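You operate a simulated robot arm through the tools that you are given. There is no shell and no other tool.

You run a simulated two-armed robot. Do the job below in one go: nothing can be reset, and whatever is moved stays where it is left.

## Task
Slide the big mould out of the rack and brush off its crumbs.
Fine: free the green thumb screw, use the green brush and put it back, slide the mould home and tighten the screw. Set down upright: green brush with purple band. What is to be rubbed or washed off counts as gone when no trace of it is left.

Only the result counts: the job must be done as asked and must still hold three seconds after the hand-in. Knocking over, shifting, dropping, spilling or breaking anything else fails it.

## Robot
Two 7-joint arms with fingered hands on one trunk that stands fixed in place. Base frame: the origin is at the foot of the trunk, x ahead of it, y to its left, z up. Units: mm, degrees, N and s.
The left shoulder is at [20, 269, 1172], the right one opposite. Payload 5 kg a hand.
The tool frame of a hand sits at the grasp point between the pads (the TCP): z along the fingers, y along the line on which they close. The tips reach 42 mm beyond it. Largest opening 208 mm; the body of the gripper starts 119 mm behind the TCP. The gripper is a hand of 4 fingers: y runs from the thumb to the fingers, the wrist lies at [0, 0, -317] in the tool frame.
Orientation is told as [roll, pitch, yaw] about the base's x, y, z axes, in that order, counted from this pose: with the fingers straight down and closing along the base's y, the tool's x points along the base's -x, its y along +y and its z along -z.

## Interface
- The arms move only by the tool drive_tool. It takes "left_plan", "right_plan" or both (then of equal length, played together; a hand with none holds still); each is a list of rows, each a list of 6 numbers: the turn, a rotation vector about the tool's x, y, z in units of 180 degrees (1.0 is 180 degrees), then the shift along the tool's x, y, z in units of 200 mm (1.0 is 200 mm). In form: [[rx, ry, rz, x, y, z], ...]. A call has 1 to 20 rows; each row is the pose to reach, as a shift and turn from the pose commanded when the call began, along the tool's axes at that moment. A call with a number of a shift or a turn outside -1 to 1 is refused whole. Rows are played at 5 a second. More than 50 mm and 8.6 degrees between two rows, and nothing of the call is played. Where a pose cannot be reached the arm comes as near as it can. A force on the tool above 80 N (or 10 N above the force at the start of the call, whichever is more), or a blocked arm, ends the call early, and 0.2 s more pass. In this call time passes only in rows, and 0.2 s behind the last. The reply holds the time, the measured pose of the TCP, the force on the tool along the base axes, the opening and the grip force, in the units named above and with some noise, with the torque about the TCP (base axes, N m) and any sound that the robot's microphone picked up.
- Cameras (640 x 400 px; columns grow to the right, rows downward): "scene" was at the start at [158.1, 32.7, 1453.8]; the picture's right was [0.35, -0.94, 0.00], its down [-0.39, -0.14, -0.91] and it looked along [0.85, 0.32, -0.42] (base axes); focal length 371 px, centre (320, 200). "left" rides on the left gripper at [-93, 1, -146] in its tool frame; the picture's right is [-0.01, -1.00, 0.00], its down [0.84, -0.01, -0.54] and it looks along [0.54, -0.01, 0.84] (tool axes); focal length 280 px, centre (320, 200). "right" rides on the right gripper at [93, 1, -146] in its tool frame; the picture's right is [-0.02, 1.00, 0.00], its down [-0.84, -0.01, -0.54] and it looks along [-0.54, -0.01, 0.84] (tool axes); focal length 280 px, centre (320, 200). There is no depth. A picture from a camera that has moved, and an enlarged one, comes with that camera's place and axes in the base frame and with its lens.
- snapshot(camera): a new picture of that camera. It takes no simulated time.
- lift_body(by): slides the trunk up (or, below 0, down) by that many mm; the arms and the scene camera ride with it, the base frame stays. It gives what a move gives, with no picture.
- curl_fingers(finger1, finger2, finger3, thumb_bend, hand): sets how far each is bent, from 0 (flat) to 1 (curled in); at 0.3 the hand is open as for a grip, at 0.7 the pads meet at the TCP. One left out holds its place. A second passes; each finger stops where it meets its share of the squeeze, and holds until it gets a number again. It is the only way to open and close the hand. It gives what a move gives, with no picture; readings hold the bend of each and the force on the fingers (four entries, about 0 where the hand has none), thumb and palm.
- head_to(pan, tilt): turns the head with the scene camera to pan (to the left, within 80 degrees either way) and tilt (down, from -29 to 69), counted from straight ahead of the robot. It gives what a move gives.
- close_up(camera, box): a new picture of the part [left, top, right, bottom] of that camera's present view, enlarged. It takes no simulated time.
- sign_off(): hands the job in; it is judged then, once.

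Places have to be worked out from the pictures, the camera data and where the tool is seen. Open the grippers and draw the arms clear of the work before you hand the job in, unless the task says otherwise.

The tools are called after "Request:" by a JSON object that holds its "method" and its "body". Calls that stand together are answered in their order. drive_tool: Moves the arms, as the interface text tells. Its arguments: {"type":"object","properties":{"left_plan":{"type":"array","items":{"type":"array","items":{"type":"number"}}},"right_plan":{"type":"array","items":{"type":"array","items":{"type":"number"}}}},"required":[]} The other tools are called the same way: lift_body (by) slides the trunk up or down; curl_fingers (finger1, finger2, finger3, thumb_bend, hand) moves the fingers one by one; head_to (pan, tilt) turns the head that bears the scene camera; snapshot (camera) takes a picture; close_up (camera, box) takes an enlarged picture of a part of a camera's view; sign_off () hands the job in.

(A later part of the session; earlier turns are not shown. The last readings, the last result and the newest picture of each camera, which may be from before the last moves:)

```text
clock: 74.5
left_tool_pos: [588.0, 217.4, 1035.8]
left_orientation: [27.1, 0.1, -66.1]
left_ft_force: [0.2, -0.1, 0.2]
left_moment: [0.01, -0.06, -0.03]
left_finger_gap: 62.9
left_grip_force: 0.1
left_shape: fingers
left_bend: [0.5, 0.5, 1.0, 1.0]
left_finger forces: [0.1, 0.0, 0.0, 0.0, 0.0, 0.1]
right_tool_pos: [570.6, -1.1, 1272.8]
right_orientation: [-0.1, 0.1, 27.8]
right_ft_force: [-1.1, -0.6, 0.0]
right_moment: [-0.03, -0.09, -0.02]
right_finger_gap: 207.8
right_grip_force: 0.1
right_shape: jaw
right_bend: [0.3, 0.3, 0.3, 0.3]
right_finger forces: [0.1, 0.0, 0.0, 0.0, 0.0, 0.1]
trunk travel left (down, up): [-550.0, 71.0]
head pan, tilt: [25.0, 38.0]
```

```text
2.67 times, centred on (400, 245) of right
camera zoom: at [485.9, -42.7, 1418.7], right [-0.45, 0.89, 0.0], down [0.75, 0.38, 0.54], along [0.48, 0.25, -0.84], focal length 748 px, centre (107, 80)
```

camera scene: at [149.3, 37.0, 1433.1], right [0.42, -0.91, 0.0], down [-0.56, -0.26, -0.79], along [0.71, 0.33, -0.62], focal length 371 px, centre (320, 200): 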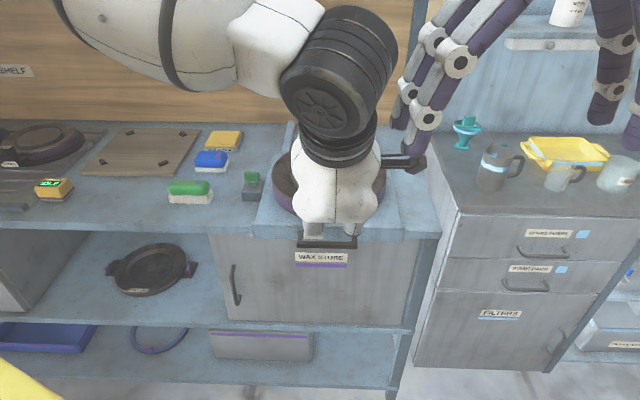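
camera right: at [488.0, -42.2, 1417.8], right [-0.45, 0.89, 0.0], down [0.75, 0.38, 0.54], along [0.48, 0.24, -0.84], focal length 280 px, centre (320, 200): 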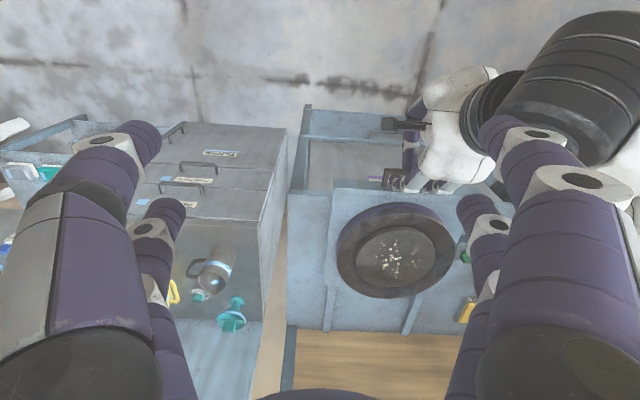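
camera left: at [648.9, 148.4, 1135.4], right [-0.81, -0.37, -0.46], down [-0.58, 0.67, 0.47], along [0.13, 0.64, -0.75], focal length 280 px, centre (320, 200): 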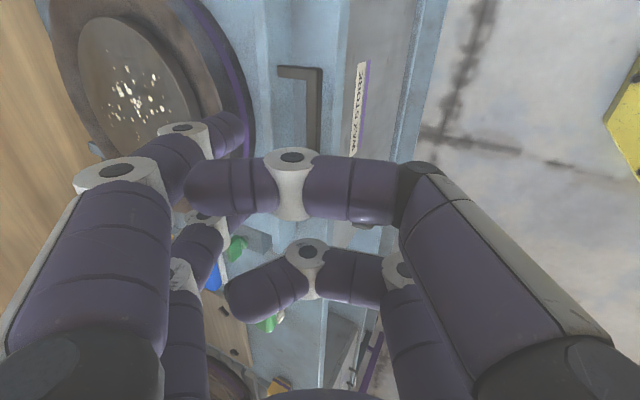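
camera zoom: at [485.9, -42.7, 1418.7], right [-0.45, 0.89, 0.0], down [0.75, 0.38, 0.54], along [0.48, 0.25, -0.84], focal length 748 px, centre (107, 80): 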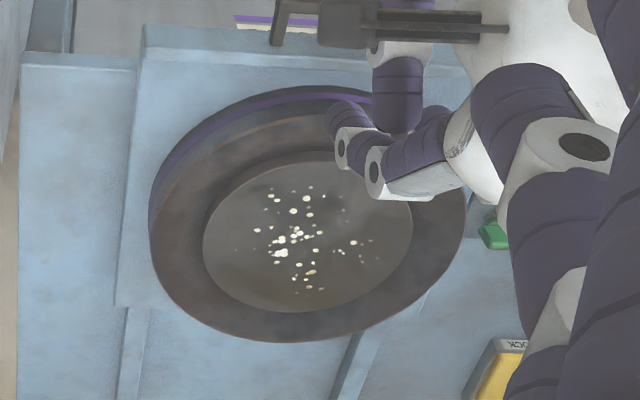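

Tray fully out and the hand is clear. I uncurl the thumb and finger3, reduce the tilt to 12° and travel to the brush at a safe height.

Request:
{"method": "curl_fingers", "body": {"hand": "left", "finger3": 0.5, "thumb_bend": 0.5}}

Request:
{"method": "drive_tool", "body": {"left_plan": [[0.0417, 0, 0, 0.15, 0.034, -0.067], [0.0833, 0, 0, 0.35, 0.068, -0.1337], [0.0833, 0, 0, 0.6, 0.068, -0.1337], [0.0833, 0, 0, 0.84, 0.068, -0.1337]]}}

Request:
{"method": "drive_tool", "body": {"left_plan": [[0, 0, 0, 0.1, 0.147, 0.031], [0, 0, 0, 0.2, 0.293, 0.062], [0, 0, 0, 0.3, 0.44, 0.094], [0, 0, 0, 0.4, 0.587, 0.125], [0, 0, 0, 0.5, 0.7336, 0.156]]}}

Request:
{"method": "drive_tool", "body": {"left_plan": [[0, 0, 0, 0.134, 0.152, 0.032], [0, 0, 0, 0.269, 0.305, 0.065], [0, 0, 0, 0.403, 0.457, 0.097]]}}

Request:
{"method": "snapshot", "body": {"camera": "left"}}

Request:
{"method": "snapshot", "body": {"camera": "scene"}}

```text
clock: 75.5
left_tool_pos: [588.5, 216.6, 1035.6]
left_orientation: [27.1, -0.1, -66.2]
left_ft_force: [-0.8, -0.3, 0.2]
left_moment: [0.01, 0.03, -0.04]
left_finger_gap: 113.2
left_grip_force: 0.0
left_shape: fingers
left_bend: [0.5, 0.5, 0.5, 0.5]
left_finger forces: [0.0, 0.0, 0.0, 0.0, 0.0, 0.1]
right_tool_pos: [570.9, -0.5, 1273.8]
right_orientation: [0.0, 0.1, 27.9]
right_ft_force: [0.3, 0.0, -0.3]
right_moment: [-0.01, 0.01, -0.02]
right_finger_gap: 208.1
right_grip_force: 0.0
right_shape: jaw
right_bend: [0.3, 0.3, 0.3, 0.3]
right_finger forces: [0.1, 0.1, 0.0, 0.0, 0.1, 0.0]
trunk travel left (down, up): [-550.0, 71.0]
head pan, tilt: [25.0, 38.0]
```

```text
clock: 76.5
left_tool_pos: [515.5, 376.7, 1067.5]
left_orientation: [12.1, -0.1, -66.2]
left_ft_force: [-0.5, 0.3, -0.6]
left_moment: [-0.09, 0.02, -0.01]
left_finger_gap: 113.1
left_grip_force: 0.0
left_shape: fingers
left_bend: [0.5, 0.5, 0.5, 0.5]
left_finger forces: [0.1, 0.1, 0.0, 0.0, 0.0, 0.0]
right_tool_pos: [570.4, 0.7, 1274.0]
right_orientation: [0.0, 0.1, 27.9]
right_ft_force: [-0.3, 1.3, 0.1]
right_moment: [-0.14, -0.09, -0.01]
right_finger_gap: 208.0
right_grip_force: 0.2
right_shape: jaw
right_bend: [0.3, 0.3, 0.3, 0.3]
right_finger forces: [0.1, 0.0, 0.0, 0.0, 0.1, 0.1]
trunk travel left (down, up): [-550.0, 71.0]
head pan, tilt: [25.0, 38.0]
```

```text
clock: 77.7
left_tool_pos: [614.9, 525.5, 1065.8]
left_orientation: [12.1, 0.0, -66.2]
left_ft_force: [0.1, 0.6, -0.4]
left_moment: [-0.05, 0.0, -0.08]
left_finger_gap: 112.9
left_grip_force: 0.1
left_shape: fingers
left_bend: [0.5, 0.5, 0.5, 0.5]
left_finger forces: [0.0, 0.1, 0.0, 0.0, 0.1, 0.0]
right_tool_pos: [570.0, 1.8, 1273.2]
right_orientation: [0.0, 0.0, 27.9]
right_ft_force: [0.7, 0.6, 0.0]
right_moment: [-0.12, 0.06, -0.01]
right_finger_gap: 208.1
right_grip_force: 0.1
right_shape: jaw
right_bend: [0.3, 0.3, 0.3, 0.3]
right_finger forces: [0.0, 0.0, 0.0, 0.0, 0.0, 0.1]
trunk travel left (down, up): [-550.0, 71.0]
head pan, tilt: [25.0, 38.0]
```

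```text
clock: 78.5
left_tool_pos: [668.2, 634.9, 1067.5]
left_orientation: [12.1, -0.1, -66.2]
left_ft_force: [0.3, 1.0, -0.6]
left_moment: [-0.2, 0.06, 0.0]
left_finger_gap: 112.6
left_grip_force: 0.1
left_shape: fingers
left_bend: [0.5, 0.5, 0.5, 0.5]
left_finger forces: [0.0, 0.0, 0.1, 0.0, 0.1, 0.0]
right_tool_pos: [572.4, 1.8, 1272.6]
right_orientation: [-0.1, 0.1, 27.9]
right_ft_force: [0.0, 1.5, -0.3]
right_moment: [-0.21, 0.04, -0.01]
right_finger_gap: 208.1
right_grip_force: 0.0
right_shape: jaw
right_bend: [0.3, 0.3, 0.3, 0.3]
right_finger forces: [0.0, 0.0, 0.0, 0.0, 0.0, 0.1]
trunk travel left (down, up): [-550.0, 71.0]
head pan, tilt: [25.0, 38.0]
```

```text
taken
camera left: at [679.2, 537.0, 1211.7], right [-0.89, -0.41, -0.21], down [-0.45, 0.72, 0.52], along [-0.06, 0.56, -0.83], focal length 280 px, centre (320, 200)
```

left: 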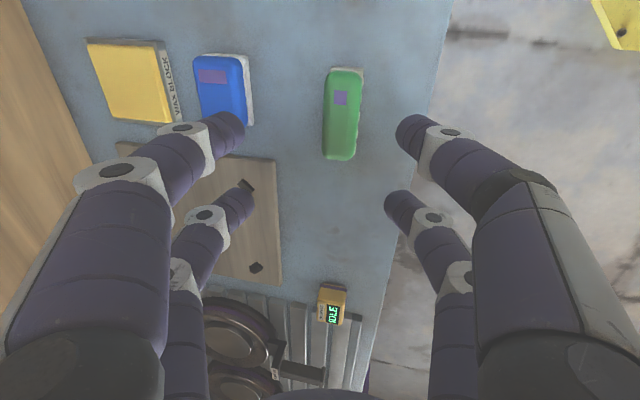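

```text
taken
camera scene: at [150.5, 38.8, 1432.7], right [0.42, -0.91, 0.0], down [-0.56, -0.26, -0.79], along [0.71, 0.33, -0.62], focal length 371 px, centre (320, 200)
```

scene: 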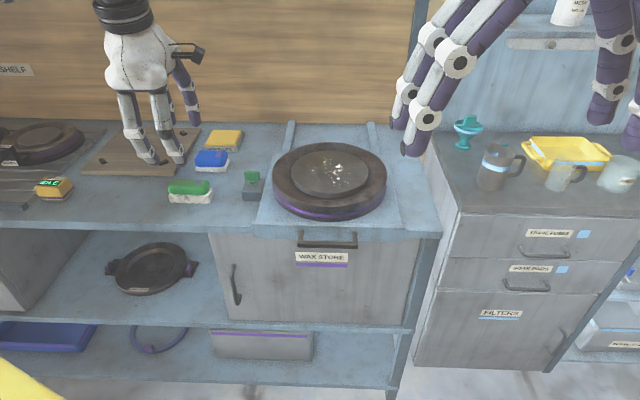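

The hand is centred over the brush with a 12° tilt. I pre-close to an 80 mm gap and descend so the tips straddle the green body.

Request:
{"method": "curl_fingers", "body": {"hand": "left", "finger1": 0.56, "finger2": 0.56, "finger3": 0.56, "thumb_bend": 0.56}}

Request:
{"method": "drive_tool", "body": {"left_plan": [[0, 0, 0, 0, -0.035, 0.163], [0, 0, 0, 0, -0.07, 0.326], [0, 0, 0, 0, -0.1, 0.47], [0, 0, 0, 0, -0.12, 0.56]]}}

Request:
{"method": "snapshot", "body": {"camera": "left"}}

Request:
{"method": "close_up", "body": {"camera": "scene", "box": [120, 110, 260, 220]}}

Request:
{"method": "close_up", "body": {"camera": "scene", "box": [250, 130, 410, 250]}}

```text
clock: 79.5
left_tool_pos: [667.7, 632.0, 1070.5]
left_orientation: [12.2, -0.2, -66.1]
left_ft_force: [0.2, -0.4, 0.5]
left_moment: [0.03, -0.01, -0.01]
left_finger_gap: 81.5
left_grip_force: 0.1
left_shape: fingers
left_bend: [0.56, 0.56, 0.56, 0.56]
left_finger forces: [0.1, 0.0, 0.0, 0.1, 0.0, 0.1]
right_tool_pos: [570.9, -0.4, 1272.9]
right_orientation: [0.1, 0.0, 27.9]
right_ft_force: [-0.2, -0.8, 1.4]
right_moment: [0.03, 0.0, 0.02]
right_finger_gap: 207.9
right_grip_force: 0.1
right_shape: jaw
right_bend: [0.3, 0.3, 0.3, 0.3]
right_finger forces: [0.1, 0.0, 0.0, 0.0, 0.0, 0.1]
trunk travel left (down, up): [-550.0, 71.0]
head pan, tilt: [25.0, 38.0]
```

```text
clock: 80.5
left_tool_pos: [666.7, 639.1, 952.7]
left_orientation: [12.2, -0.1, -66.2]
left_ft_force: [0.3, -1.3, 0.4]
left_moment: [0.02, 0.03, -0.01]
left_finger_gap: 81.5
left_grip_force: 0.1
left_shape: fingers
left_bend: [0.56, 0.56, 0.56, 0.56]
left_finger forces: [0.0, 0.1, 0.0, 0.0, 0.0, 0.1]
right_tool_pos: [571.4, -0.6, 1273.8]
right_orientation: [0.0, 0.0, 27.8]
right_ft_force: [-0.4, -0.3, -0.1]
right_moment: [0.04, -0.02, -0.01]
right_finger_gap: 208.0
right_grip_force: 0.0
right_shape: jaw
right_bend: [0.3, 0.3, 0.3, 0.3]
right_finger forces: [0.0, 0.0, 0.1, 0.0, 0.0, 0.0]
trunk travel left (down, up): [-550.0, 71.0]
head pan, tilt: [25.0, 38.0]
```

```text
taken
camera left: at [677.7, 540.0, 1097.3], right [-0.89, -0.41, -0.21], down [-0.46, 0.72, 0.52], along [-0.06, 0.56, -0.83], focal length 280 px, centre (320, 200)
```

left: 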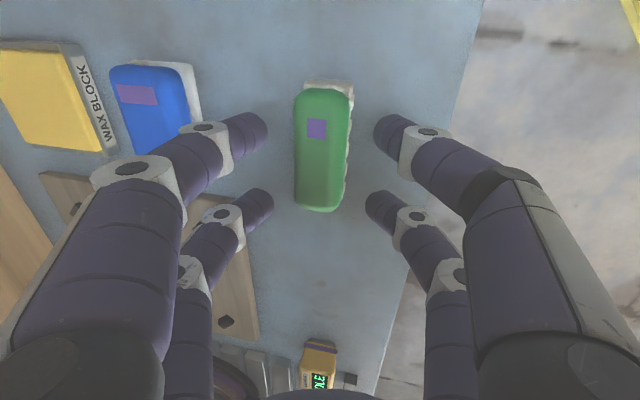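

```text
3.64 times, centred on (190, 165) of scene
camera zoom: at [149.8, 37.1, 1433.0], right [0.42, -0.91, 0.0], down [-0.56, -0.26, -0.79], along [0.71, 0.33, -0.62], focal length 1349 px, centre (793, 327)
```

zoom: 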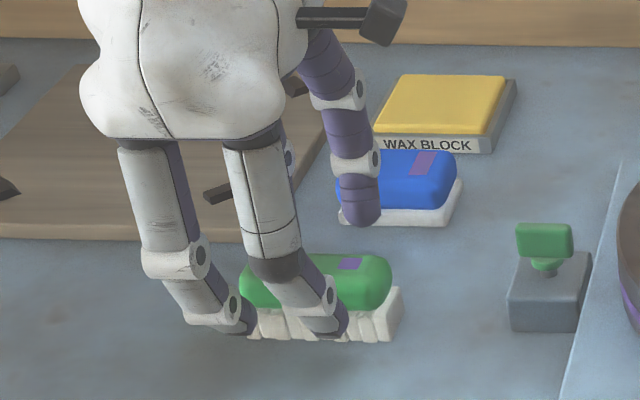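

```text
3.33 times, centred on (330, 190) of scene
camera zoom: at [149.8, 37.1, 1433.0], right [0.42, -0.91, 0.0], down [-0.56, -0.26, -0.79], along [0.71, 0.33, -0.62], focal length 1236 px, centre (287, 233)
```

zoom: 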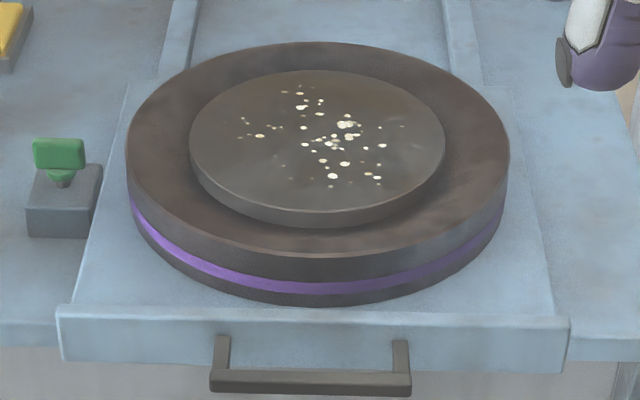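

The brush lies 6 mm off along its length relative to the hand. I correct that, go down to z 943 and close all four fingers on it.

Request:
{"method": "drive_tool", "body": {"left_plan": [[0, 0, 0, -0.015, -0.009, 0.023], [0, 0, 0, -0.03, -0.0175, 0.046]]}}

Request:
{"method": "curl_fingers", "body": {"hand": "left", "finger1": 0.72, "finger2": 0.72, "finger3": 0.72, "thumb_bend": 0.72}}

Request:
{"method": "snapshot", "body": {"camera": "left"}}

Request:
{"method": "close_up", "body": {"camera": "scene", "box": [120, 110, 260, 220]}}

```text
clock: 81.1
left_tool_pos: [667.5, 631.1, 943.6]
left_orientation: [12.0, -0.1, -66.3]
left_ft_force: [-1.0, 0.2, -0.2]
left_moment: [0.0, 0.02, -0.01]
left_finger_gap: 81.5
left_grip_force: 0.1
left_shape: fingers
left_bend: [0.56, 0.56, 0.56, 0.56]
left_finger forces: [0.0, 0.0, 0.1, 0.0, 0.0, 0.1]
right_tool_pos: [571.6, 0.0, 1273.8]
right_orientation: [0.0, 0.0, 27.9]
right_ft_force: [0.1, -0.3, -1.2]
right_moment: [0.02, -0.02, -0.03]
right_finger_gap: 208.0
right_grip_force: 0.1
right_shape: jaw
right_bend: [0.3, 0.3, 0.3, 0.3]
right_finger forces: [0.0, 0.1, 0.0, 0.0, 0.0, 0.1]
trunk travel left (down, up): [-550.0, 71.0]
head pan, tilt: [25.0, 38.0]
```

```text
clock: 82.1
left_tool_pos: [666.2, 630.0, 944.1]
left_orientation: [12.0, -0.2, -66.3]
left_ft_force: [-0.1, -0.5, 0.1]
left_moment: [0.01, 0.02, 0.0]
left_finger_gap: 44.9
left_grip_force: 17.6
left_shape: fingers
left_bend: [0.59, 0.6, 0.65, 0.69]
left_finger forces: [8.2, 8.3, 6.5, 0.1, 11.7, 0.0]
right_tool_pos: [570.5, -0.1, 1271.4]
right_orientation: [0.1, 0.0, 27.9]
right_ft_force: [0.6, 0.3, -0.1]
right_moment: [-0.01, 0.03, 0.01]
right_finger_gap: 207.9
right_grip_force: 0.1
right_shape: jaw
right_bend: [0.3, 0.3, 0.3, 0.3]
right_finger forces: [0.0, 0.0, 0.0, 0.1, 0.0, 0.0]
trunk travel left (down, up): [-550.0, 71.0]
head pan, tilt: [25.0, 38.0]
```

```text
taken
camera left: at [677.8, 532.9, 1087.6], right [-0.89, -0.41, -0.21], down [-0.45, 0.72, 0.52], along [-0.06, 0.56, -0.83], focal length 280 px, centre (320, 200)
```

left: 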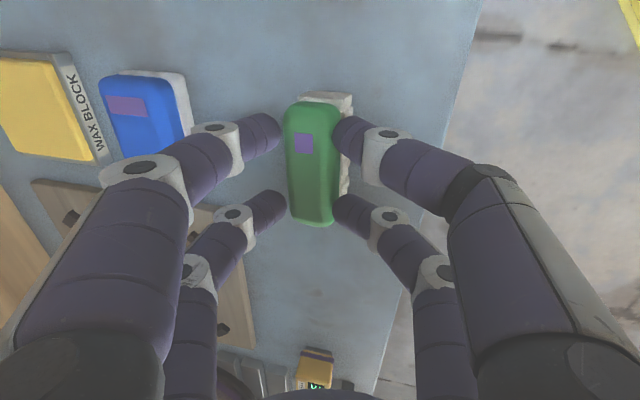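

```text
3.64 times, centred on (190, 165) of scene
camera zoom: at [150.0, 37.2, 1432.9], right [0.42, -0.91, 0.0], down [-0.56, -0.26, -0.79], along [0.71, 0.33, -0.62], focal length 1349 px, centre (793, 327)
```

zoom: 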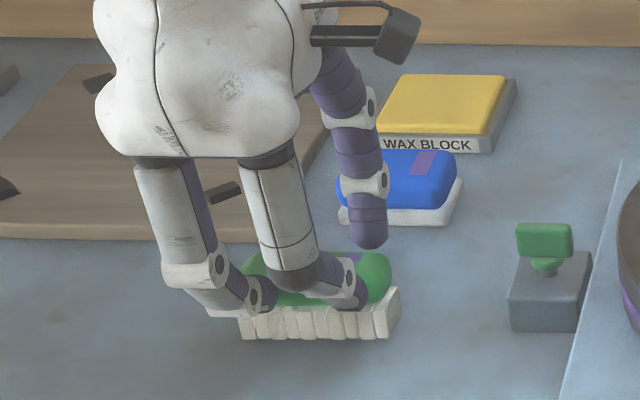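

All four fingers hold the brush (about 8 N each); it turned a few degrees in the grasp. I lift 20 mm and check that it comes along.

Request:
{"method": "drive_tool", "body": {"left_plan": [[0, 0, 0, 0, 0.007, -0.033], [0, 0, 0, 0, 0.014, -0.066], [0, 0, 0, 0, 0.021, -0.098]]}}

Request:
{"method": "close_up", "body": {"camera": "scene", "box": [120, 110, 260, 220]}}

Request:
{"method": "snapshot", "body": {"camera": "left"}}

```text
clock: 82.9
left_tool_pos: [667.6, 632.2, 964.9]
left_orientation: [12.1, -0.1, -66.2]
left_ft_force: [0.0, -0.6, -0.2]
left_moment: [-0.02, -0.01, 0.03]
left_finger_gap: 44.8
left_grip_force: 17.3
left_shape: fingers
left_bend: [0.59, 0.6, 0.65, 0.69]
left_finger forces: [8.1, 8.2, 6.3, 0.1, 11.8, 0.0]
right_tool_pos: [571.0, -0.1, 1272.4]
right_orientation: [-0.1, 0.0, 27.9]
right_ft_force: [-0.4, -0.1, 0.2]
right_moment: [0.01, -0.05, -0.01]
right_finger_gap: 207.9
right_grip_force: 0.1
right_shape: jaw
right_bend: [0.3, 0.3, 0.3, 0.3]
right_finger forces: [0.0, 0.1, 0.0, 0.0, 0.0, 0.1]
trunk travel left (down, up): [-550.0, 71.0]
head pan, tilt: [25.0, 38.0]
```

```text
3.64 times, centred on (190, 165) of scene
camera zoom: at [149.8, 37.1, 1433.0], right [0.42, -0.91, 0.0], down [-0.56, -0.26, -0.79], along [0.71, 0.33, -0.62], focal length 1349 px, centre (793, 327)
```

zoom: 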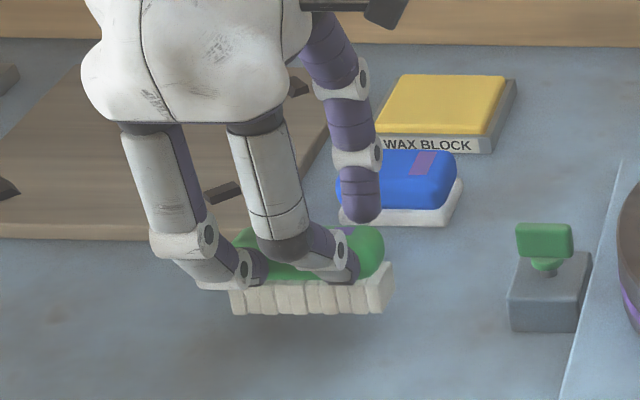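

```text
taken
camera left: at [678.1, 534.5, 1108.3], right [-0.89, -0.41, -0.21], down [-0.45, 0.72, 0.52], along [-0.06, 0.56, -0.83], focal length 280 px, centre (320, 200)
```

left: 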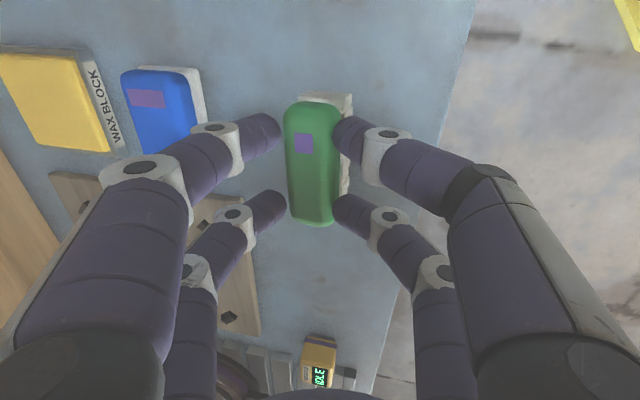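

The brush is held level; its bristle face is about 78 mm below the TCP and its centre about 13 mm ahead. I raise it and carry it over the mould.

Request:
{"method": "drive_tool", "body": {"left_plan": [[0, 0, 0, 0, 0.0472, -0.22], [0, 0, 0, -0.05, 0.0943, -0.44], [0, 0, 0, -0.25, 0.1153, -0.5378], [0, 0, 0, -0.47, 0.1153, -0.5378], [0, 0, 0, -0.69, 0.1153, -0.5378], [0, 0, 0, -0.9, 0.1153, -0.5378]]}}

Request:
{"method": "drive_tool", "body": {"left_plan": [[0, 0, 0, -0.2044, -0.0776, -0.0167], [0, 0, 0, -0.4088, -0.1553, -0.0333], [0, 0, 0, -0.6131, -0.2329, -0.05], [0, 0, 0, -0.8175, -0.3105, -0.0666]]}}

Request:
{"method": "snapshot", "body": {"camera": "left"}}

Request:
{"method": "close_up", "body": {"camera": "scene", "box": [230, 70, 430, 240]}}

```text
clock: 84.3
left_tool_pos: [742.5, 463.3, 1073.5]
left_orientation: [12.1, 0.0, -66.3]
left_ft_force: [-0.6, -0.6, -1.1]
left_moment: [0.09, 0.07, 0.0]
left_finger_gap: 44.6
left_grip_force: 16.9
left_shape: fingers
left_bend: [0.59, 0.6, 0.65, 0.69]
left_finger forces: [8.0, 7.9, 6.3, 0.0, 11.4, 0.1]
right_tool_pos: [572.0, -1.4, 1272.0]
right_orientation: [0.1, -0.1, 27.9]
right_ft_force: [0.1, -1.6, -0.5]
right_moment: [0.15, 0.21, -0.02]
right_finger_gap: 207.8
right_grip_force: 0.1
right_shape: jaw
right_bend: [0.3, 0.3, 0.3, 0.3]
right_finger forces: [0.1, 0.0, 0.1, 0.1, 0.0, 0.1]
trunk travel left (down, up): [-550.0, 71.0]
head pan, tilt: [25.0, 38.0]
```

```text
clock: 85.3
left_tool_pos: [747.8, 290.2, 1070.9]
left_orientation: [12.1, 0.0, -66.1]
left_ft_force: [1.1, 1.1, -1.2]
left_moment: [-0.11, 0.03, -0.01]
left_finger_gap: 44.6
left_grip_force: 15.8
left_shape: fingers
left_bend: [0.59, 0.6, 0.65, 0.69]
left_finger forces: [8.0, 7.8, 6.3, 0.0, 11.4, 0.1]
right_tool_pos: [572.0, 0.1, 1272.8]
right_orientation: [-0.1, 0.1, 27.9]
right_ft_force: [0.7, -0.4, -1.1]
right_moment: [-0.05, 0.12, -0.02]
right_finger_gap: 208.1
right_grip_force: 0.1
right_shape: jaw
right_bend: [0.3, 0.3, 0.3, 0.3]
right_finger forces: [0.1, 0.0, 0.0, 0.1, 0.0, 0.0]
trunk travel left (down, up): [-550.0, 71.0]
head pan, tilt: [25.0, 38.0]
```

```text
taken
camera left: at [758.4, 192.6, 1214.6], right [-0.89, -0.41, -0.21], down [-0.46, 0.72, 0.52], along [-0.06, 0.56, -0.83], focal length 280 px, centre (320, 200)
```

left: 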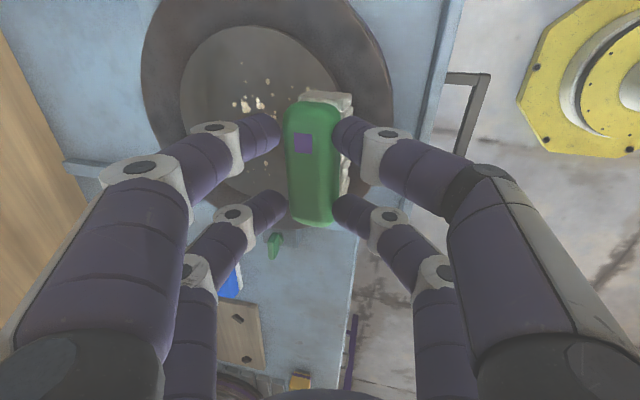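

```text
2.35 times, centred on (330, 155) of scene
camera zoom: at [150.6, 37.8, 1432.8], right [0.42, -0.91, 0.0], down [-0.56, -0.26, -0.79], along [0.71, 0.33, -0.62], focal length 873 px, centre (296, 306)
```

zoom: 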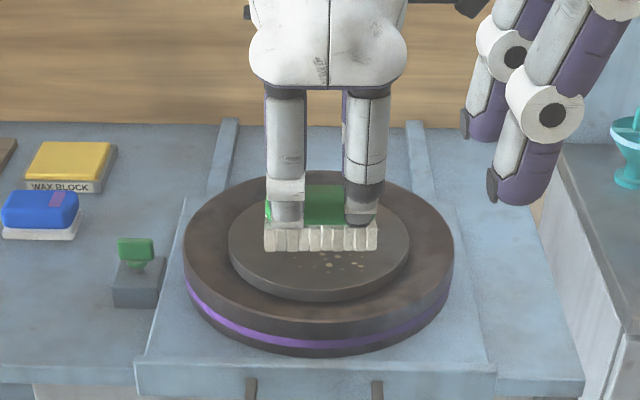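

The brush is above the near part of the plate, level. I lower it to just above the plate.

Request:
{"method": "drive_tool", "body": {"left_plan": [[0, 0, 0, 0, 0.0769, 0.1187], [0, 0, 0, 0, 0.058, 0.2067]]}}

Request:
{"method": "close_up", "body": {"camera": "scene", "box": [250, 110, 410, 230]}}

Request:
{"method": "close_up", "body": {"camera": "right", "box": [310, 170, 490, 320]}}

```text
clock: 85.9
left_tool_pos: [765.2, 295.9, 1035.2]
left_orientation: [12.2, -0.1, -66.3]
left_ft_force: [-0.1, -0.4, -0.4]
left_moment: [-0.02, -0.08, -0.01]
left_finger_gap: 44.8
left_grip_force: 16.5
left_shape: fingers
left_bend: [0.59, 0.6, 0.65, 0.69]
left_finger forces: [8.0, 7.9, 6.3, 0.0, 11.5, 0.0]
right_tool_pos: [570.8, 0.3, 1272.7]
right_orientation: [0.0, -0.1, 27.9]
right_ft_force: [-1.1, 0.4, 0.3]
right_moment: [0.0, -0.08, 0.02]
right_finger_gap: 207.7
right_grip_force: 0.0
right_shape: jaw
right_bend: [0.3, 0.3, 0.3, 0.3]
right_finger forces: [0.0, 0.0, 0.1, 0.1, 0.0, 0.1]
trunk travel left (down, up): [-550.0, 71.0]
head pan, tilt: [25.0, 38.0]
```

```text
3.33 times, centred on (330, 170) of scene
camera zoom: at [148.8, 37.1, 1433.2], right [0.42, -0.91, 0.0], down [-0.56, -0.26, -0.79], along [0.71, 0.33, -0.61], focal length 1236 px, centre (287, 300)
```

zoom: 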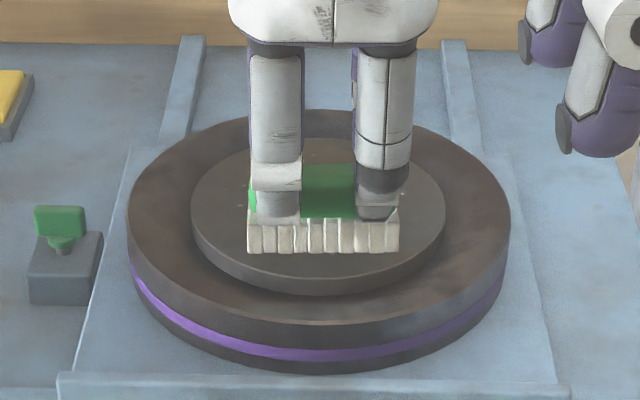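

```text
2.67 times, centred on (400, 245) of right
camera zoom: at [485.3, -42.5, 1419.1], right [-0.45, 0.89, 0.0], down [0.75, 0.38, 0.54], along [0.48, 0.25, -0.84], focal length 748 px, centre (107, 80)
```

zoom: 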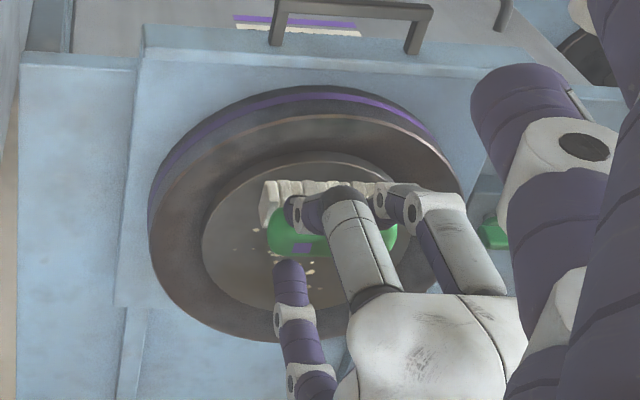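

Bristles are about 14 mm above the plate by my estimate. I lower in small steps and watch the vertical force.

Request:
{"method": "drive_tool", "body": {"left_plan": [[0, 0, 0, 0, -0.0031, 0.0147], [0, 0, 0, 0, -0.0063, 0.0293], [0, 0, 0, 0, -0.0094, 0.044]]}}

Request:
{"method": "drive_tool", "body": {"left_plan": [[0, 0, 0, 0, -0.0031, 0.0147]]}}

Request:
{"method": "close_up", "body": {"camera": "scene", "box": [250, 110, 410, 230]}}

```text
clock: 86.7
left_tool_pos: [766.1, 299.1, 1027.4]
left_orientation: [12.1, -0.1, -66.2]
left_ft_force: [-1.1, -0.7, -1.2]
left_moment: [0.0, 0.02, 0.02]
left_finger_gap: 44.5
left_grip_force: 16.5
left_shape: fingers
left_bend: [0.59, 0.6, 0.65, 0.69]
left_finger forces: [7.9, 7.8, 6.3, 0.0, 11.5, 0.0]
right_tool_pos: [570.4, -0.8, 1273.3]
right_orientation: [0.1, 0.0, 27.8]
right_ft_force: [0.4, -0.1, 0.0]
right_moment: [0.0, 0.0, 0.01]
right_finger_gap: 208.0
right_grip_force: 0.2
right_shape: jaw
right_bend: [0.3, 0.3, 0.3, 0.3]
right_finger forces: [0.0, 0.0, 0.1, 0.1, 0.0, 0.0]
trunk travel left (down, up): [-550.0, 71.0]
head pan, tilt: [25.0, 38.0]
```

```text
clock: 87.1
left_tool_pos: [764.7, 297.3, 1025.6]
left_orientation: [12.1, -0.1, -66.2]
left_ft_force: [-1.1, -1.3, 10.5]
left_moment: [0.08, -0.23, -0.01]
left_finger_gap: 44.5
left_grip_force: 20.9
left_shape: fingers
left_bend: [0.59, 0.6, 0.65, 0.69]
left_finger forces: [10.6, 10.6, 7.1, 0.0, 12.8, 0.0]
right_tool_pos: [570.7, -0.9, 1273.8]
right_orientation: [0.0, -0.1, 27.9]
right_ft_force: [0.4, -0.1, -0.3]
right_moment: [0.0, 0.02, 0.01]
right_finger_gap: 207.7
right_grip_force: 0.1
right_shape: jaw
right_bend: [0.3, 0.3, 0.3, 0.3]
right_finger forces: [0.1, 0.0, 0.1, 0.0, 0.0, 0.0]
trunk travel left (down, up): [-550.0, 71.0]
head pan, tilt: [25.0, 38.0]
```

```text
3.33 times, centred on (330, 170) of scene
camera zoom: at [149.2, 36.9, 1433.2], right [0.42, -0.91, 0.0], down [-0.56, -0.26, -0.79], along [0.71, 0.33, -0.62], focal length 1236 px, centre (287, 300)
```

zoom: 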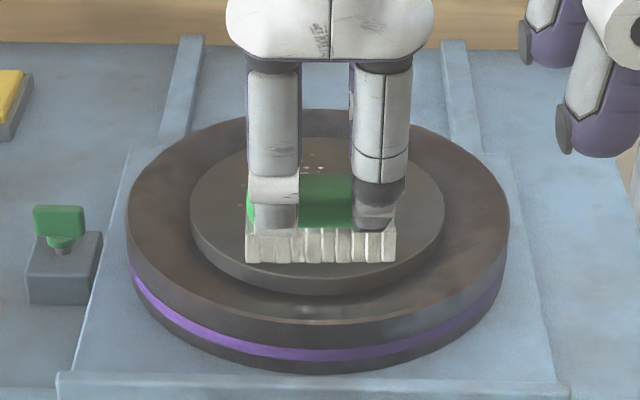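

Contact with the plate at about 10 N. I ease by 1 mm and sweep sideways (across the rails, so the loose tray is not pushed) ±60 mm over the near part of the plate.

Request:
{"method": "drive_tool", "body": {"left_plan": [[0, 0, 0, 0.1, 0.001, -0.005], [0, 0, 0, 0.2, 0.001, -0.005], [0, 0, 0, 0.3, 0.001, -0.005], [0, 0, 0, 0.2, 0.001, -0.005], [0, 0, 0, 0.1, 0.001, -0.005], [0, 0, 0, 0, 0.001, -0.005], [0, 0, 0, -0.1, 0.001, -0.005], [0, 0, 0, -0.2, 0.001, -0.005], [0, 0, 0, -0.3, 0.001, -0.005], [0, 0, 0, -0.2, 0.001, -0.005], [0, 0, 0, -0.1, 0.001, -0.005], [0, 0, 0, 0, 0.001, -0.005]]}}

Request:
{"method": "close_up", "body": {"camera": "scene", "box": [250, 110, 410, 230]}}

Request:
{"method": "close_up", "body": {"camera": "right", "box": [310, 170, 490, 320]}}

Request:
{"method": "snapshot", "body": {"camera": "left"}}

```text
clock: 89.7
left_tool_pos: [767.2, 298.7, 1026.9]
left_orientation: [12.2, 0.0, -66.2]
left_ft_force: [0.2, 1.8, 3.8]
left_moment: [0.11, -0.13, 0.05]
left_finger_gap: 44.3
left_grip_force: 17.8
left_shape: fingers
left_bend: [0.59, 0.6, 0.66, 0.69]
left_finger forces: [9.2, 8.2, 6.7, 0.0, 10.8, 0.1]
left hand out of reach, approached as far as the arm can: row 9
right_tool_pos: [570.9, -0.3, 1273.7]
right_orientation: [0.1, 0.0, 27.9]
right_ft_force: [0.4, -0.6, 0.9]
right_moment: [-0.01, -0.01, 0.02]
right_finger_gap: 207.8
right_grip_force: 0.1
right_shape: jaw
right_bend: [0.3, 0.3, 0.3, 0.3]
right_finger forces: [0.1, 0.1, 0.0, 0.0, 0.1, 0.0]
trunk travel left (down, up): [-550.0, 71.0]
head pan, tilt: [25.0, 38.0]
```

```text
3.33 times, centred on (330, 170) of scene
camera zoom: at [149.7, 37.1, 1433.0], right [0.42, -0.91, 0.0], down [-0.56, -0.26, -0.79], along [0.71, 0.33, -0.62], focal length 1236 px, centre (287, 300)
```

zoom: 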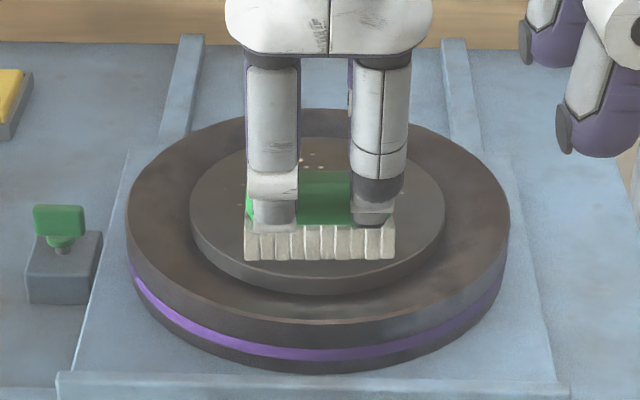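

```text
2.67 times, centred on (400, 245) of right
camera zoom: at [486.5, -42.6, 1418.4], right [-0.45, 0.89, 0.0], down [0.75, 0.38, 0.54], along [0.48, 0.24, -0.84], focal length 748 px, centre (107, 80)
```

zoom: 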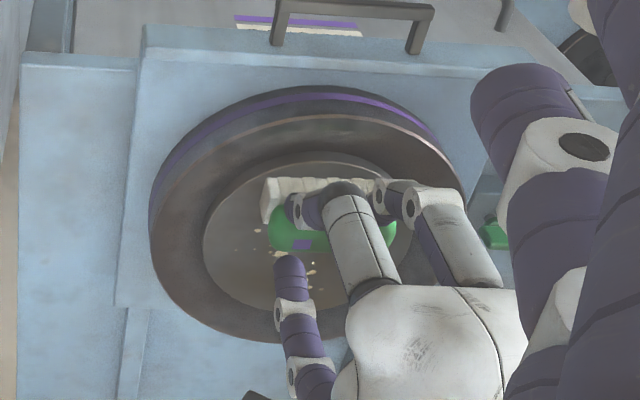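

```text
taken
camera left: at [778.0, 201.0, 1169.8], right [-0.89, -0.41, -0.21], down [-0.45, 0.72, 0.52], along [-0.06, 0.56, -0.83], focal length 280 px, centre (320, 200)
```

left: 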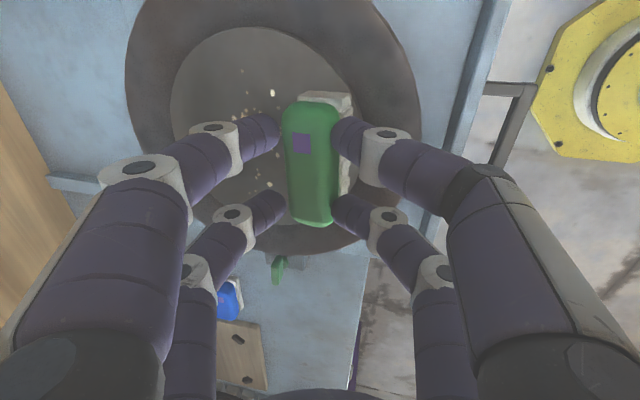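

The near area has been swept. I continue in a raster: step 20 mm outward with a small lift each time (so the tray is not pushed in), then sweep sideways ±40 mm, for two levels.

Request:
{"method": "drive_tool", "body": {"left_plan": [[0, 0, 0, 0, 0.1009, 0.0063], [0, 0, 0, 0, 0.0978, 0.0235], [0, 0, 0, 0.12, 0.0978, 0.0235], [0, 0, 0, 0.22, 0.0978, 0.0235], [0, 0, 0, 0.1, 0.0978, 0.0235], [0, 0, 0, -0.02, 0.0978, 0.0235], [0, 0, 0, -0.14, 0.0978, 0.0235], [0, 0, 0, -0.2, 0.0978, 0.0235], [0, 0, 0, -0.1, 0.0978, 0.0235], [0, 0, 0, 0, 0.0978, 0.0235], [0, 0, 0, 0, 0.1987, 0.0273], [0, 0, 0, 0, 0.1956, 0.0445], [0, 0, 0, 0.12, 0.1956, 0.0445], [0, 0, 0, 0.22, 0.1956, 0.0445], [0, 0, 0, 0.1, 0.1956, 0.0445], [0, 0, 0, -0.02, 0.1956, 0.0445], [0, 0, 0, -0.14, 0.1956, 0.0445], [0, 0, 0, -0.2, 0.1956, 0.0445], [0, 0, 0, -0.1, 0.1956, 0.0445], [0, 0, 0, 0, 0.1956, 0.0445]]}}

Request:
{"method": "close_up", "body": {"camera": "scene", "box": [250, 110, 410, 230]}}

Request:
{"method": "snapshot", "body": {"camera": "left"}}

```text
clock: 93.9
left_tool_pos: [803.4, 317.1, 1027.5]
left_orientation: [12.4, -0.1, -66.0]
left_ft_force: [-1.0, -3.8, 29.6]
left_moment: [0.09, -0.37, 0.01]
left_finger_gap: 32.1
left_grip_force: 23.0
left_shape: fingers
left_bend: [0.6, 0.6, 0.71, 0.72]
left_finger forces: [12.0, 11.8, 10.7, 0.0, 12.3, 0.0]
left hand out of reach, approached as far as the arm can: row 18
right_tool_pos: [568.5, 1.4, 1274.2]
right_orientation: [0.0, -0.2, 27.9]
right_ft_force: [-1.1, 1.7, 0.4]
right_moment: [-0.06, -0.02, -0.01]
right_finger_gap: 208.0
right_grip_force: 0.0
right_shape: jaw
right_bend: [0.3, 0.3, 0.3, 0.3]
right_finger forces: [0.0, 0.1, 0.0, 0.1, 0.1, 0.0]
trunk travel left (down, up): [-550.0, 71.0]
head pan, tilt: [25.0, 38.0]
```

```text
3.33 times, centred on (330, 170) of scene
camera zoom: at [148.1, 36.8, 1433.3], right [0.42, -0.91, 0.0], down [-0.56, -0.26, -0.79], along [0.71, 0.33, -0.61], focal length 1236 px, centre (287, 300)
```

zoom: 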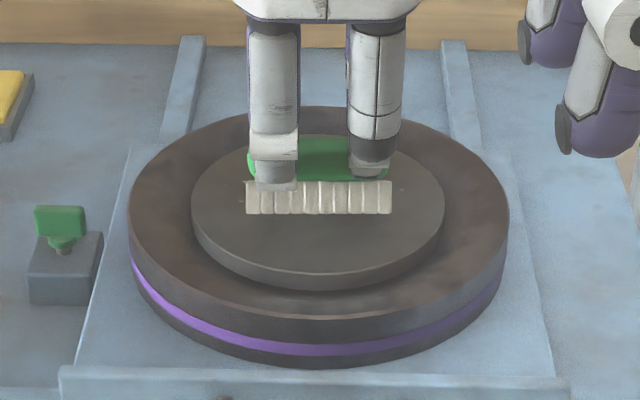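

```text
taken
camera left: at [814.3, 218.4, 1170.8], right [-0.89, -0.41, -0.21], down [-0.46, 0.72, 0.52], along [-0.06, 0.56, -0.83], focal length 280 px, centre (320, 200)
```

left: 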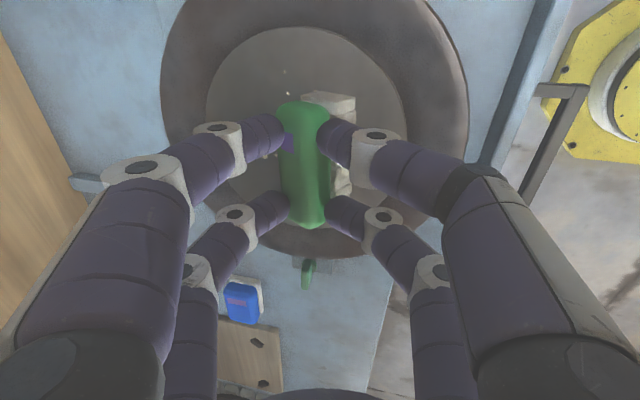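

The swept half is clean. But the force rose to 30 N and the brush rolled in the grip because it dragged while stepping outward. I lift it off and look at how it sits.

Request:
{"method": "drive_tool", "body": {"left_plan": [[0, 0, 0, 0, 0.0105, -0.0489], [0, 0, 0, 0, 0.0314, -0.1467]]}}

Request:
{"method": "close_up", "body": {"camera": "scene", "box": [250, 90, 410, 210]}}

Request:
{"method": "snapshot", "body": {"camera": "left"}}

Request:
{"method": "close_up", "body": {"camera": "right", "box": [310, 170, 490, 320]}}

```text
clock: 94.5
left_tool_pos: [803.3, 315.1, 1053.4]
left_orientation: [12.1, 0.1, -66.2]
left_ft_force: [-1.1, -0.1, -0.4]
left_moment: [0.03, -0.02, -0.02]
left_finger_gap: 32.9
left_grip_force: 11.9
left_shape: fingers
left_bend: [0.61, 0.62, 0.68, 0.71]
left_finger forces: [6.9, 7.0, 3.0, 0.0, 6.1, 0.1]
right_tool_pos: [569.6, -1.8, 1273.3]
right_orientation: [-0.1, 0.0, 27.9]
right_ft_force: [-1.1, -0.2, -0.7]
right_moment: [0.06, -0.11, -0.04]
right_finger_gap: 208.1
right_grip_force: 0.1
right_shape: jaw
right_bend: [0.3, 0.3, 0.3, 0.3]
right_finger forces: [0.0, 0.0, 0.1, 0.0, 0.1, 0.0]
trunk travel left (down, up): [-550.0, 71.0]
head pan, tilt: [25.0, 38.0]
```

```text
3.33 times, centred on (330, 150) of scene
camera zoom: at [149.2, 36.7, 1433.0], right [0.42, -0.91, 0.0], down [-0.56, -0.26, -0.79], along [0.71, 0.33, -0.61], focal length 1236 px, centre (287, 367)
```

zoom: 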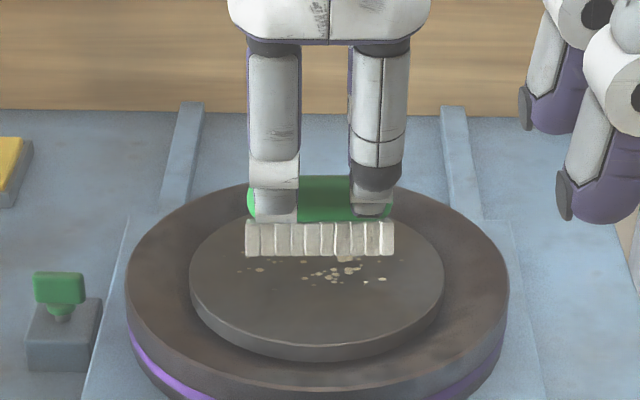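

```text
taken
camera left: at [813.8, 216.8, 1197.0], right [-0.89, -0.41, -0.21], down [-0.45, 0.72, 0.52], along [-0.06, 0.56, -0.83], focal length 280 px, centre (320, 200)
```

left: 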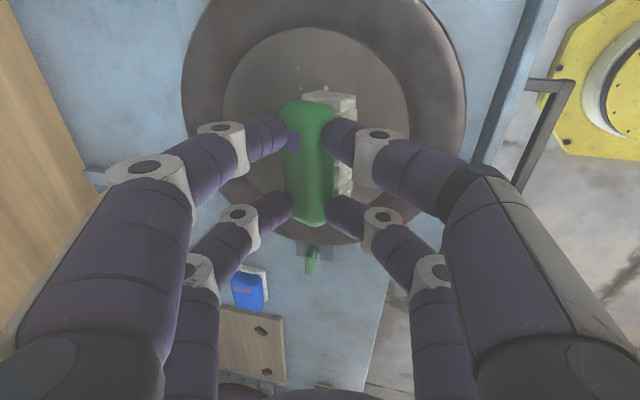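

```text
2.67 times, centred on (400, 245) of right
camera zoom: at [485.8, -43.1, 1418.8], right [-0.45, 0.89, 0.0], down [0.75, 0.38, 0.54], along [0.48, 0.25, -0.84], focal length 748 px, centre (107, 80)
```

zoom: 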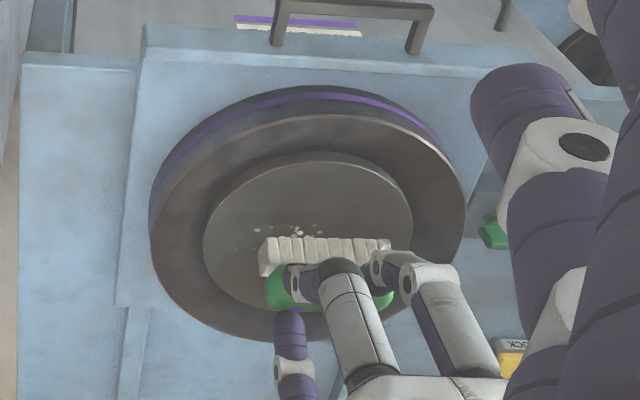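

The brush has rolled in the grip: its top leans away from the robot. I zoom in to judge the angle.

Request:
{"method": "close_up", "body": {"camera": "scene", "box": [290, 115, 370, 165]}}

Request:
{"method": "close_up", "body": {"camera": "left", "box": [250, 80, 390, 240]}}

Request:
{"method": "close_up", "body": {"camera": "right", "box": [370, 240, 460, 310]}}

```text
8.00 times, centred on (330, 140) of scene
camera zoom: at [149.2, 36.7, 1433.0], right [0.42, -0.91, 0.0], down [-0.56, -0.26, -0.79], along [0.71, 0.33, -0.61], focal length 2967 px, centre (240, 680)
```

zoom: 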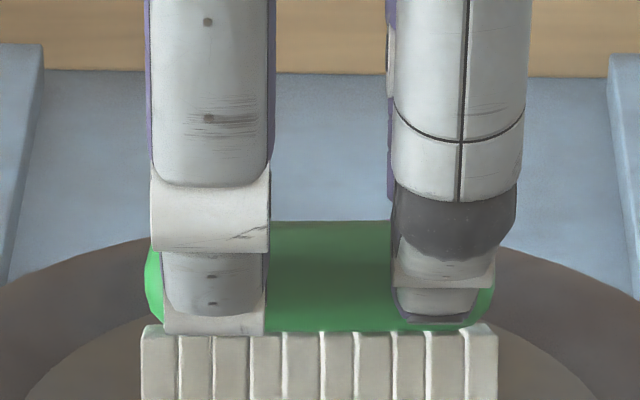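

```text
2.50 times, centred on (320, 160) of left
camera zoom: at [813.8, 216.8, 1197.0], right [-0.89, -0.41, -0.21], down [-0.45, 0.72, 0.52], along [-0.06, 0.56, -0.83], focal length 701 px, centre (320, 300)
```

zoom: 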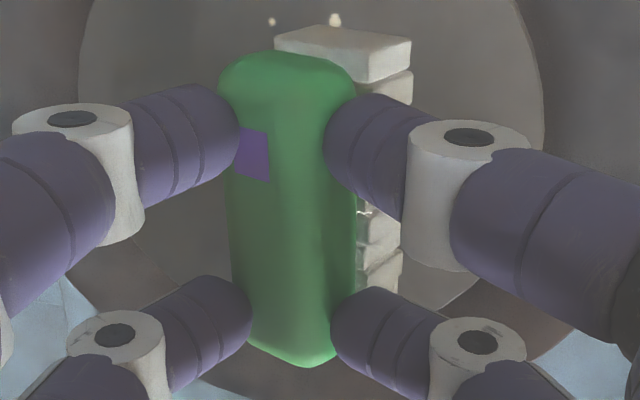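

```text
5.71 times, centred on (415, 275) of right
camera zoom: at [485.8, -43.1, 1418.8], right [-0.45, 0.89, 0.0], down [0.75, 0.38, 0.54], along [0.48, 0.25, -0.84], focal length 1602 px, centre (-223, -229)
```

zoom: 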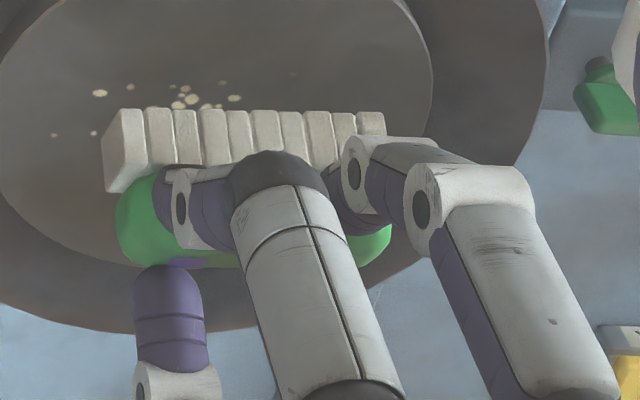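

Comparing body and bristle block in the left camera, the brush is rolled about 20° with its top away from the robot. I tilt the tool 20° further forward about the brush, which levels the bristles again.

Request:
{"method": "drive_tool", "body": {"left_plan": [[-0.037, 0, 0, 0, -0.028, 0.0016], [-0.0741, 0, 0, 0, -0.0553, 0.0065], [-0.1111, 0, 0, 0, -0.082, 0.0145]]}}

Request:
{"method": "close_up", "body": {"camera": "scene", "box": [290, 115, 370, 165]}}

Request:
{"method": "snapshot", "body": {"camera": "left"}}

Request:
{"method": "close_up", "body": {"camera": "right", "box": [370, 240, 460, 310]}}

```text
clock: 95.3
left_tool_pos: [787.6, 307.8, 1051.0]
left_orientation: [32.2, -0.1, -66.2]
left_ft_force: [-0.6, -1.0, 0.4]
left_moment: [0.03, 0.03, 0.01]
left_finger_gap: 32.6
left_grip_force: 11.5
left_shape: fingers
left_bend: [0.61, 0.62, 0.68, 0.71]
left_finger forces: [7.0, 6.9, 3.2, 0.0, 6.2, 0.0]
right_tool_pos: [569.8, -1.8, 1273.1]
right_orientation: [0.0, -0.1, 27.8]
right_ft_force: [-0.2, -0.8, 1.1]
right_moment: [0.03, -0.11, 0.01]
right_finger_gap: 207.6
right_grip_force: 0.1
right_shape: jaw
right_bend: [0.3, 0.3, 0.3, 0.3]
right_finger forces: [0.0, 0.0, 0.0, 0.0, 0.0, 0.1]
trunk travel left (down, up): [-550.0, 71.0]
head pan, tilt: [25.0, 38.0]
```

```text
8.00 times, centred on (330, 140) of scene
camera zoom: at [149.1, 36.7, 1433.2], right [0.42, -0.91, 0.0], down [-0.56, -0.26, -0.79], along [0.71, 0.33, -0.61], focal length 2967 px, centre (240, 680)
```

zoom: 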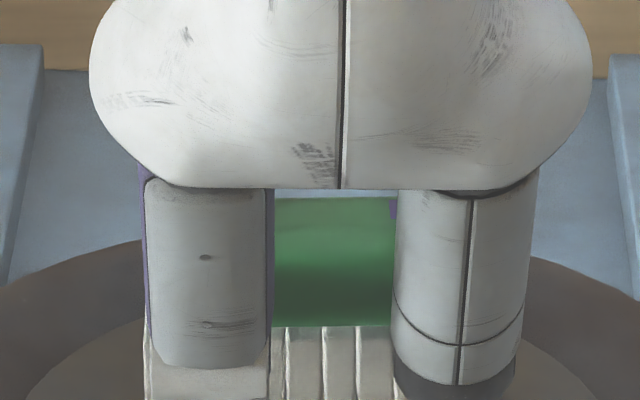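

```text
taken
camera left: at [755.4, 190.9, 1174.8], right [-0.77, -0.35, -0.53], down [-0.61, 0.65, 0.45], along [0.19, 0.67, -0.72], focal length 280 px, centre (320, 200)
```

left: 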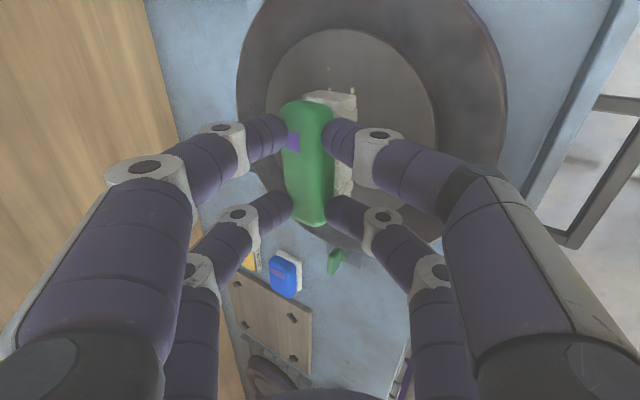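

```text
5.71 times, centred on (415, 275) of right
camera zoom: at [485.6, -43.0, 1419.0], right [-0.45, 0.89, 0.0], down [0.75, 0.38, 0.54], along [0.48, 0.25, -0.84], focal length 1602 px, centre (-223, -229)
```

zoom: 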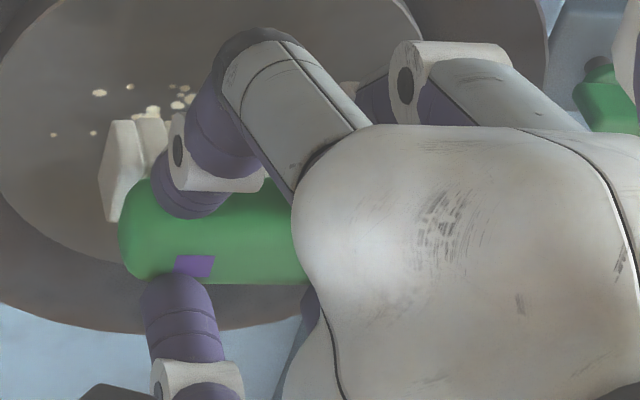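

I zoom further on the bristle end to measure the remaining roll.

Request:
{"method": "close_up", "body": {"camera": "right", "box": [376, 250, 416, 290]}}

Request:
{"method": "close_up", "body": {"camera": "left", "box": [250, 80, 390, 240]}}

```text
10.00 times, centred on (396, 270) of right
camera zoom: at [485.6, -43.0, 1419.0], right [-0.45, 0.89, 0.0], down [0.75, 0.38, 0.54], along [0.48, 0.25, -0.84], focal length 2804 px, centre (-440, -500)
```

zoom: 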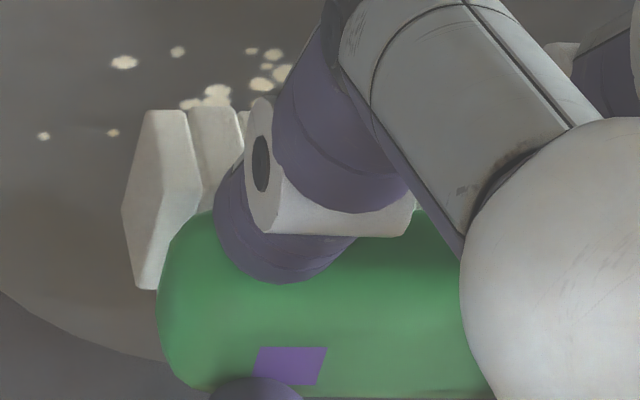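

```text
2.50 times, centred on (320, 160) of left
camera zoom: at [755.4, 190.9, 1174.8], right [-0.77, -0.35, -0.53], down [-0.61, 0.65, 0.45], along [0.19, 0.67, -0.72], focal length 701 px, centre (320, 300)
```

zoom: 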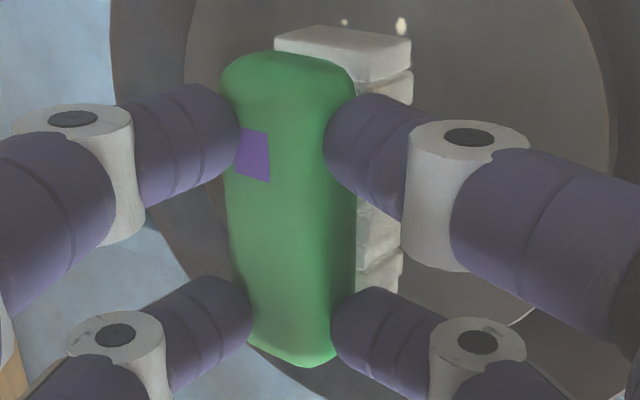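

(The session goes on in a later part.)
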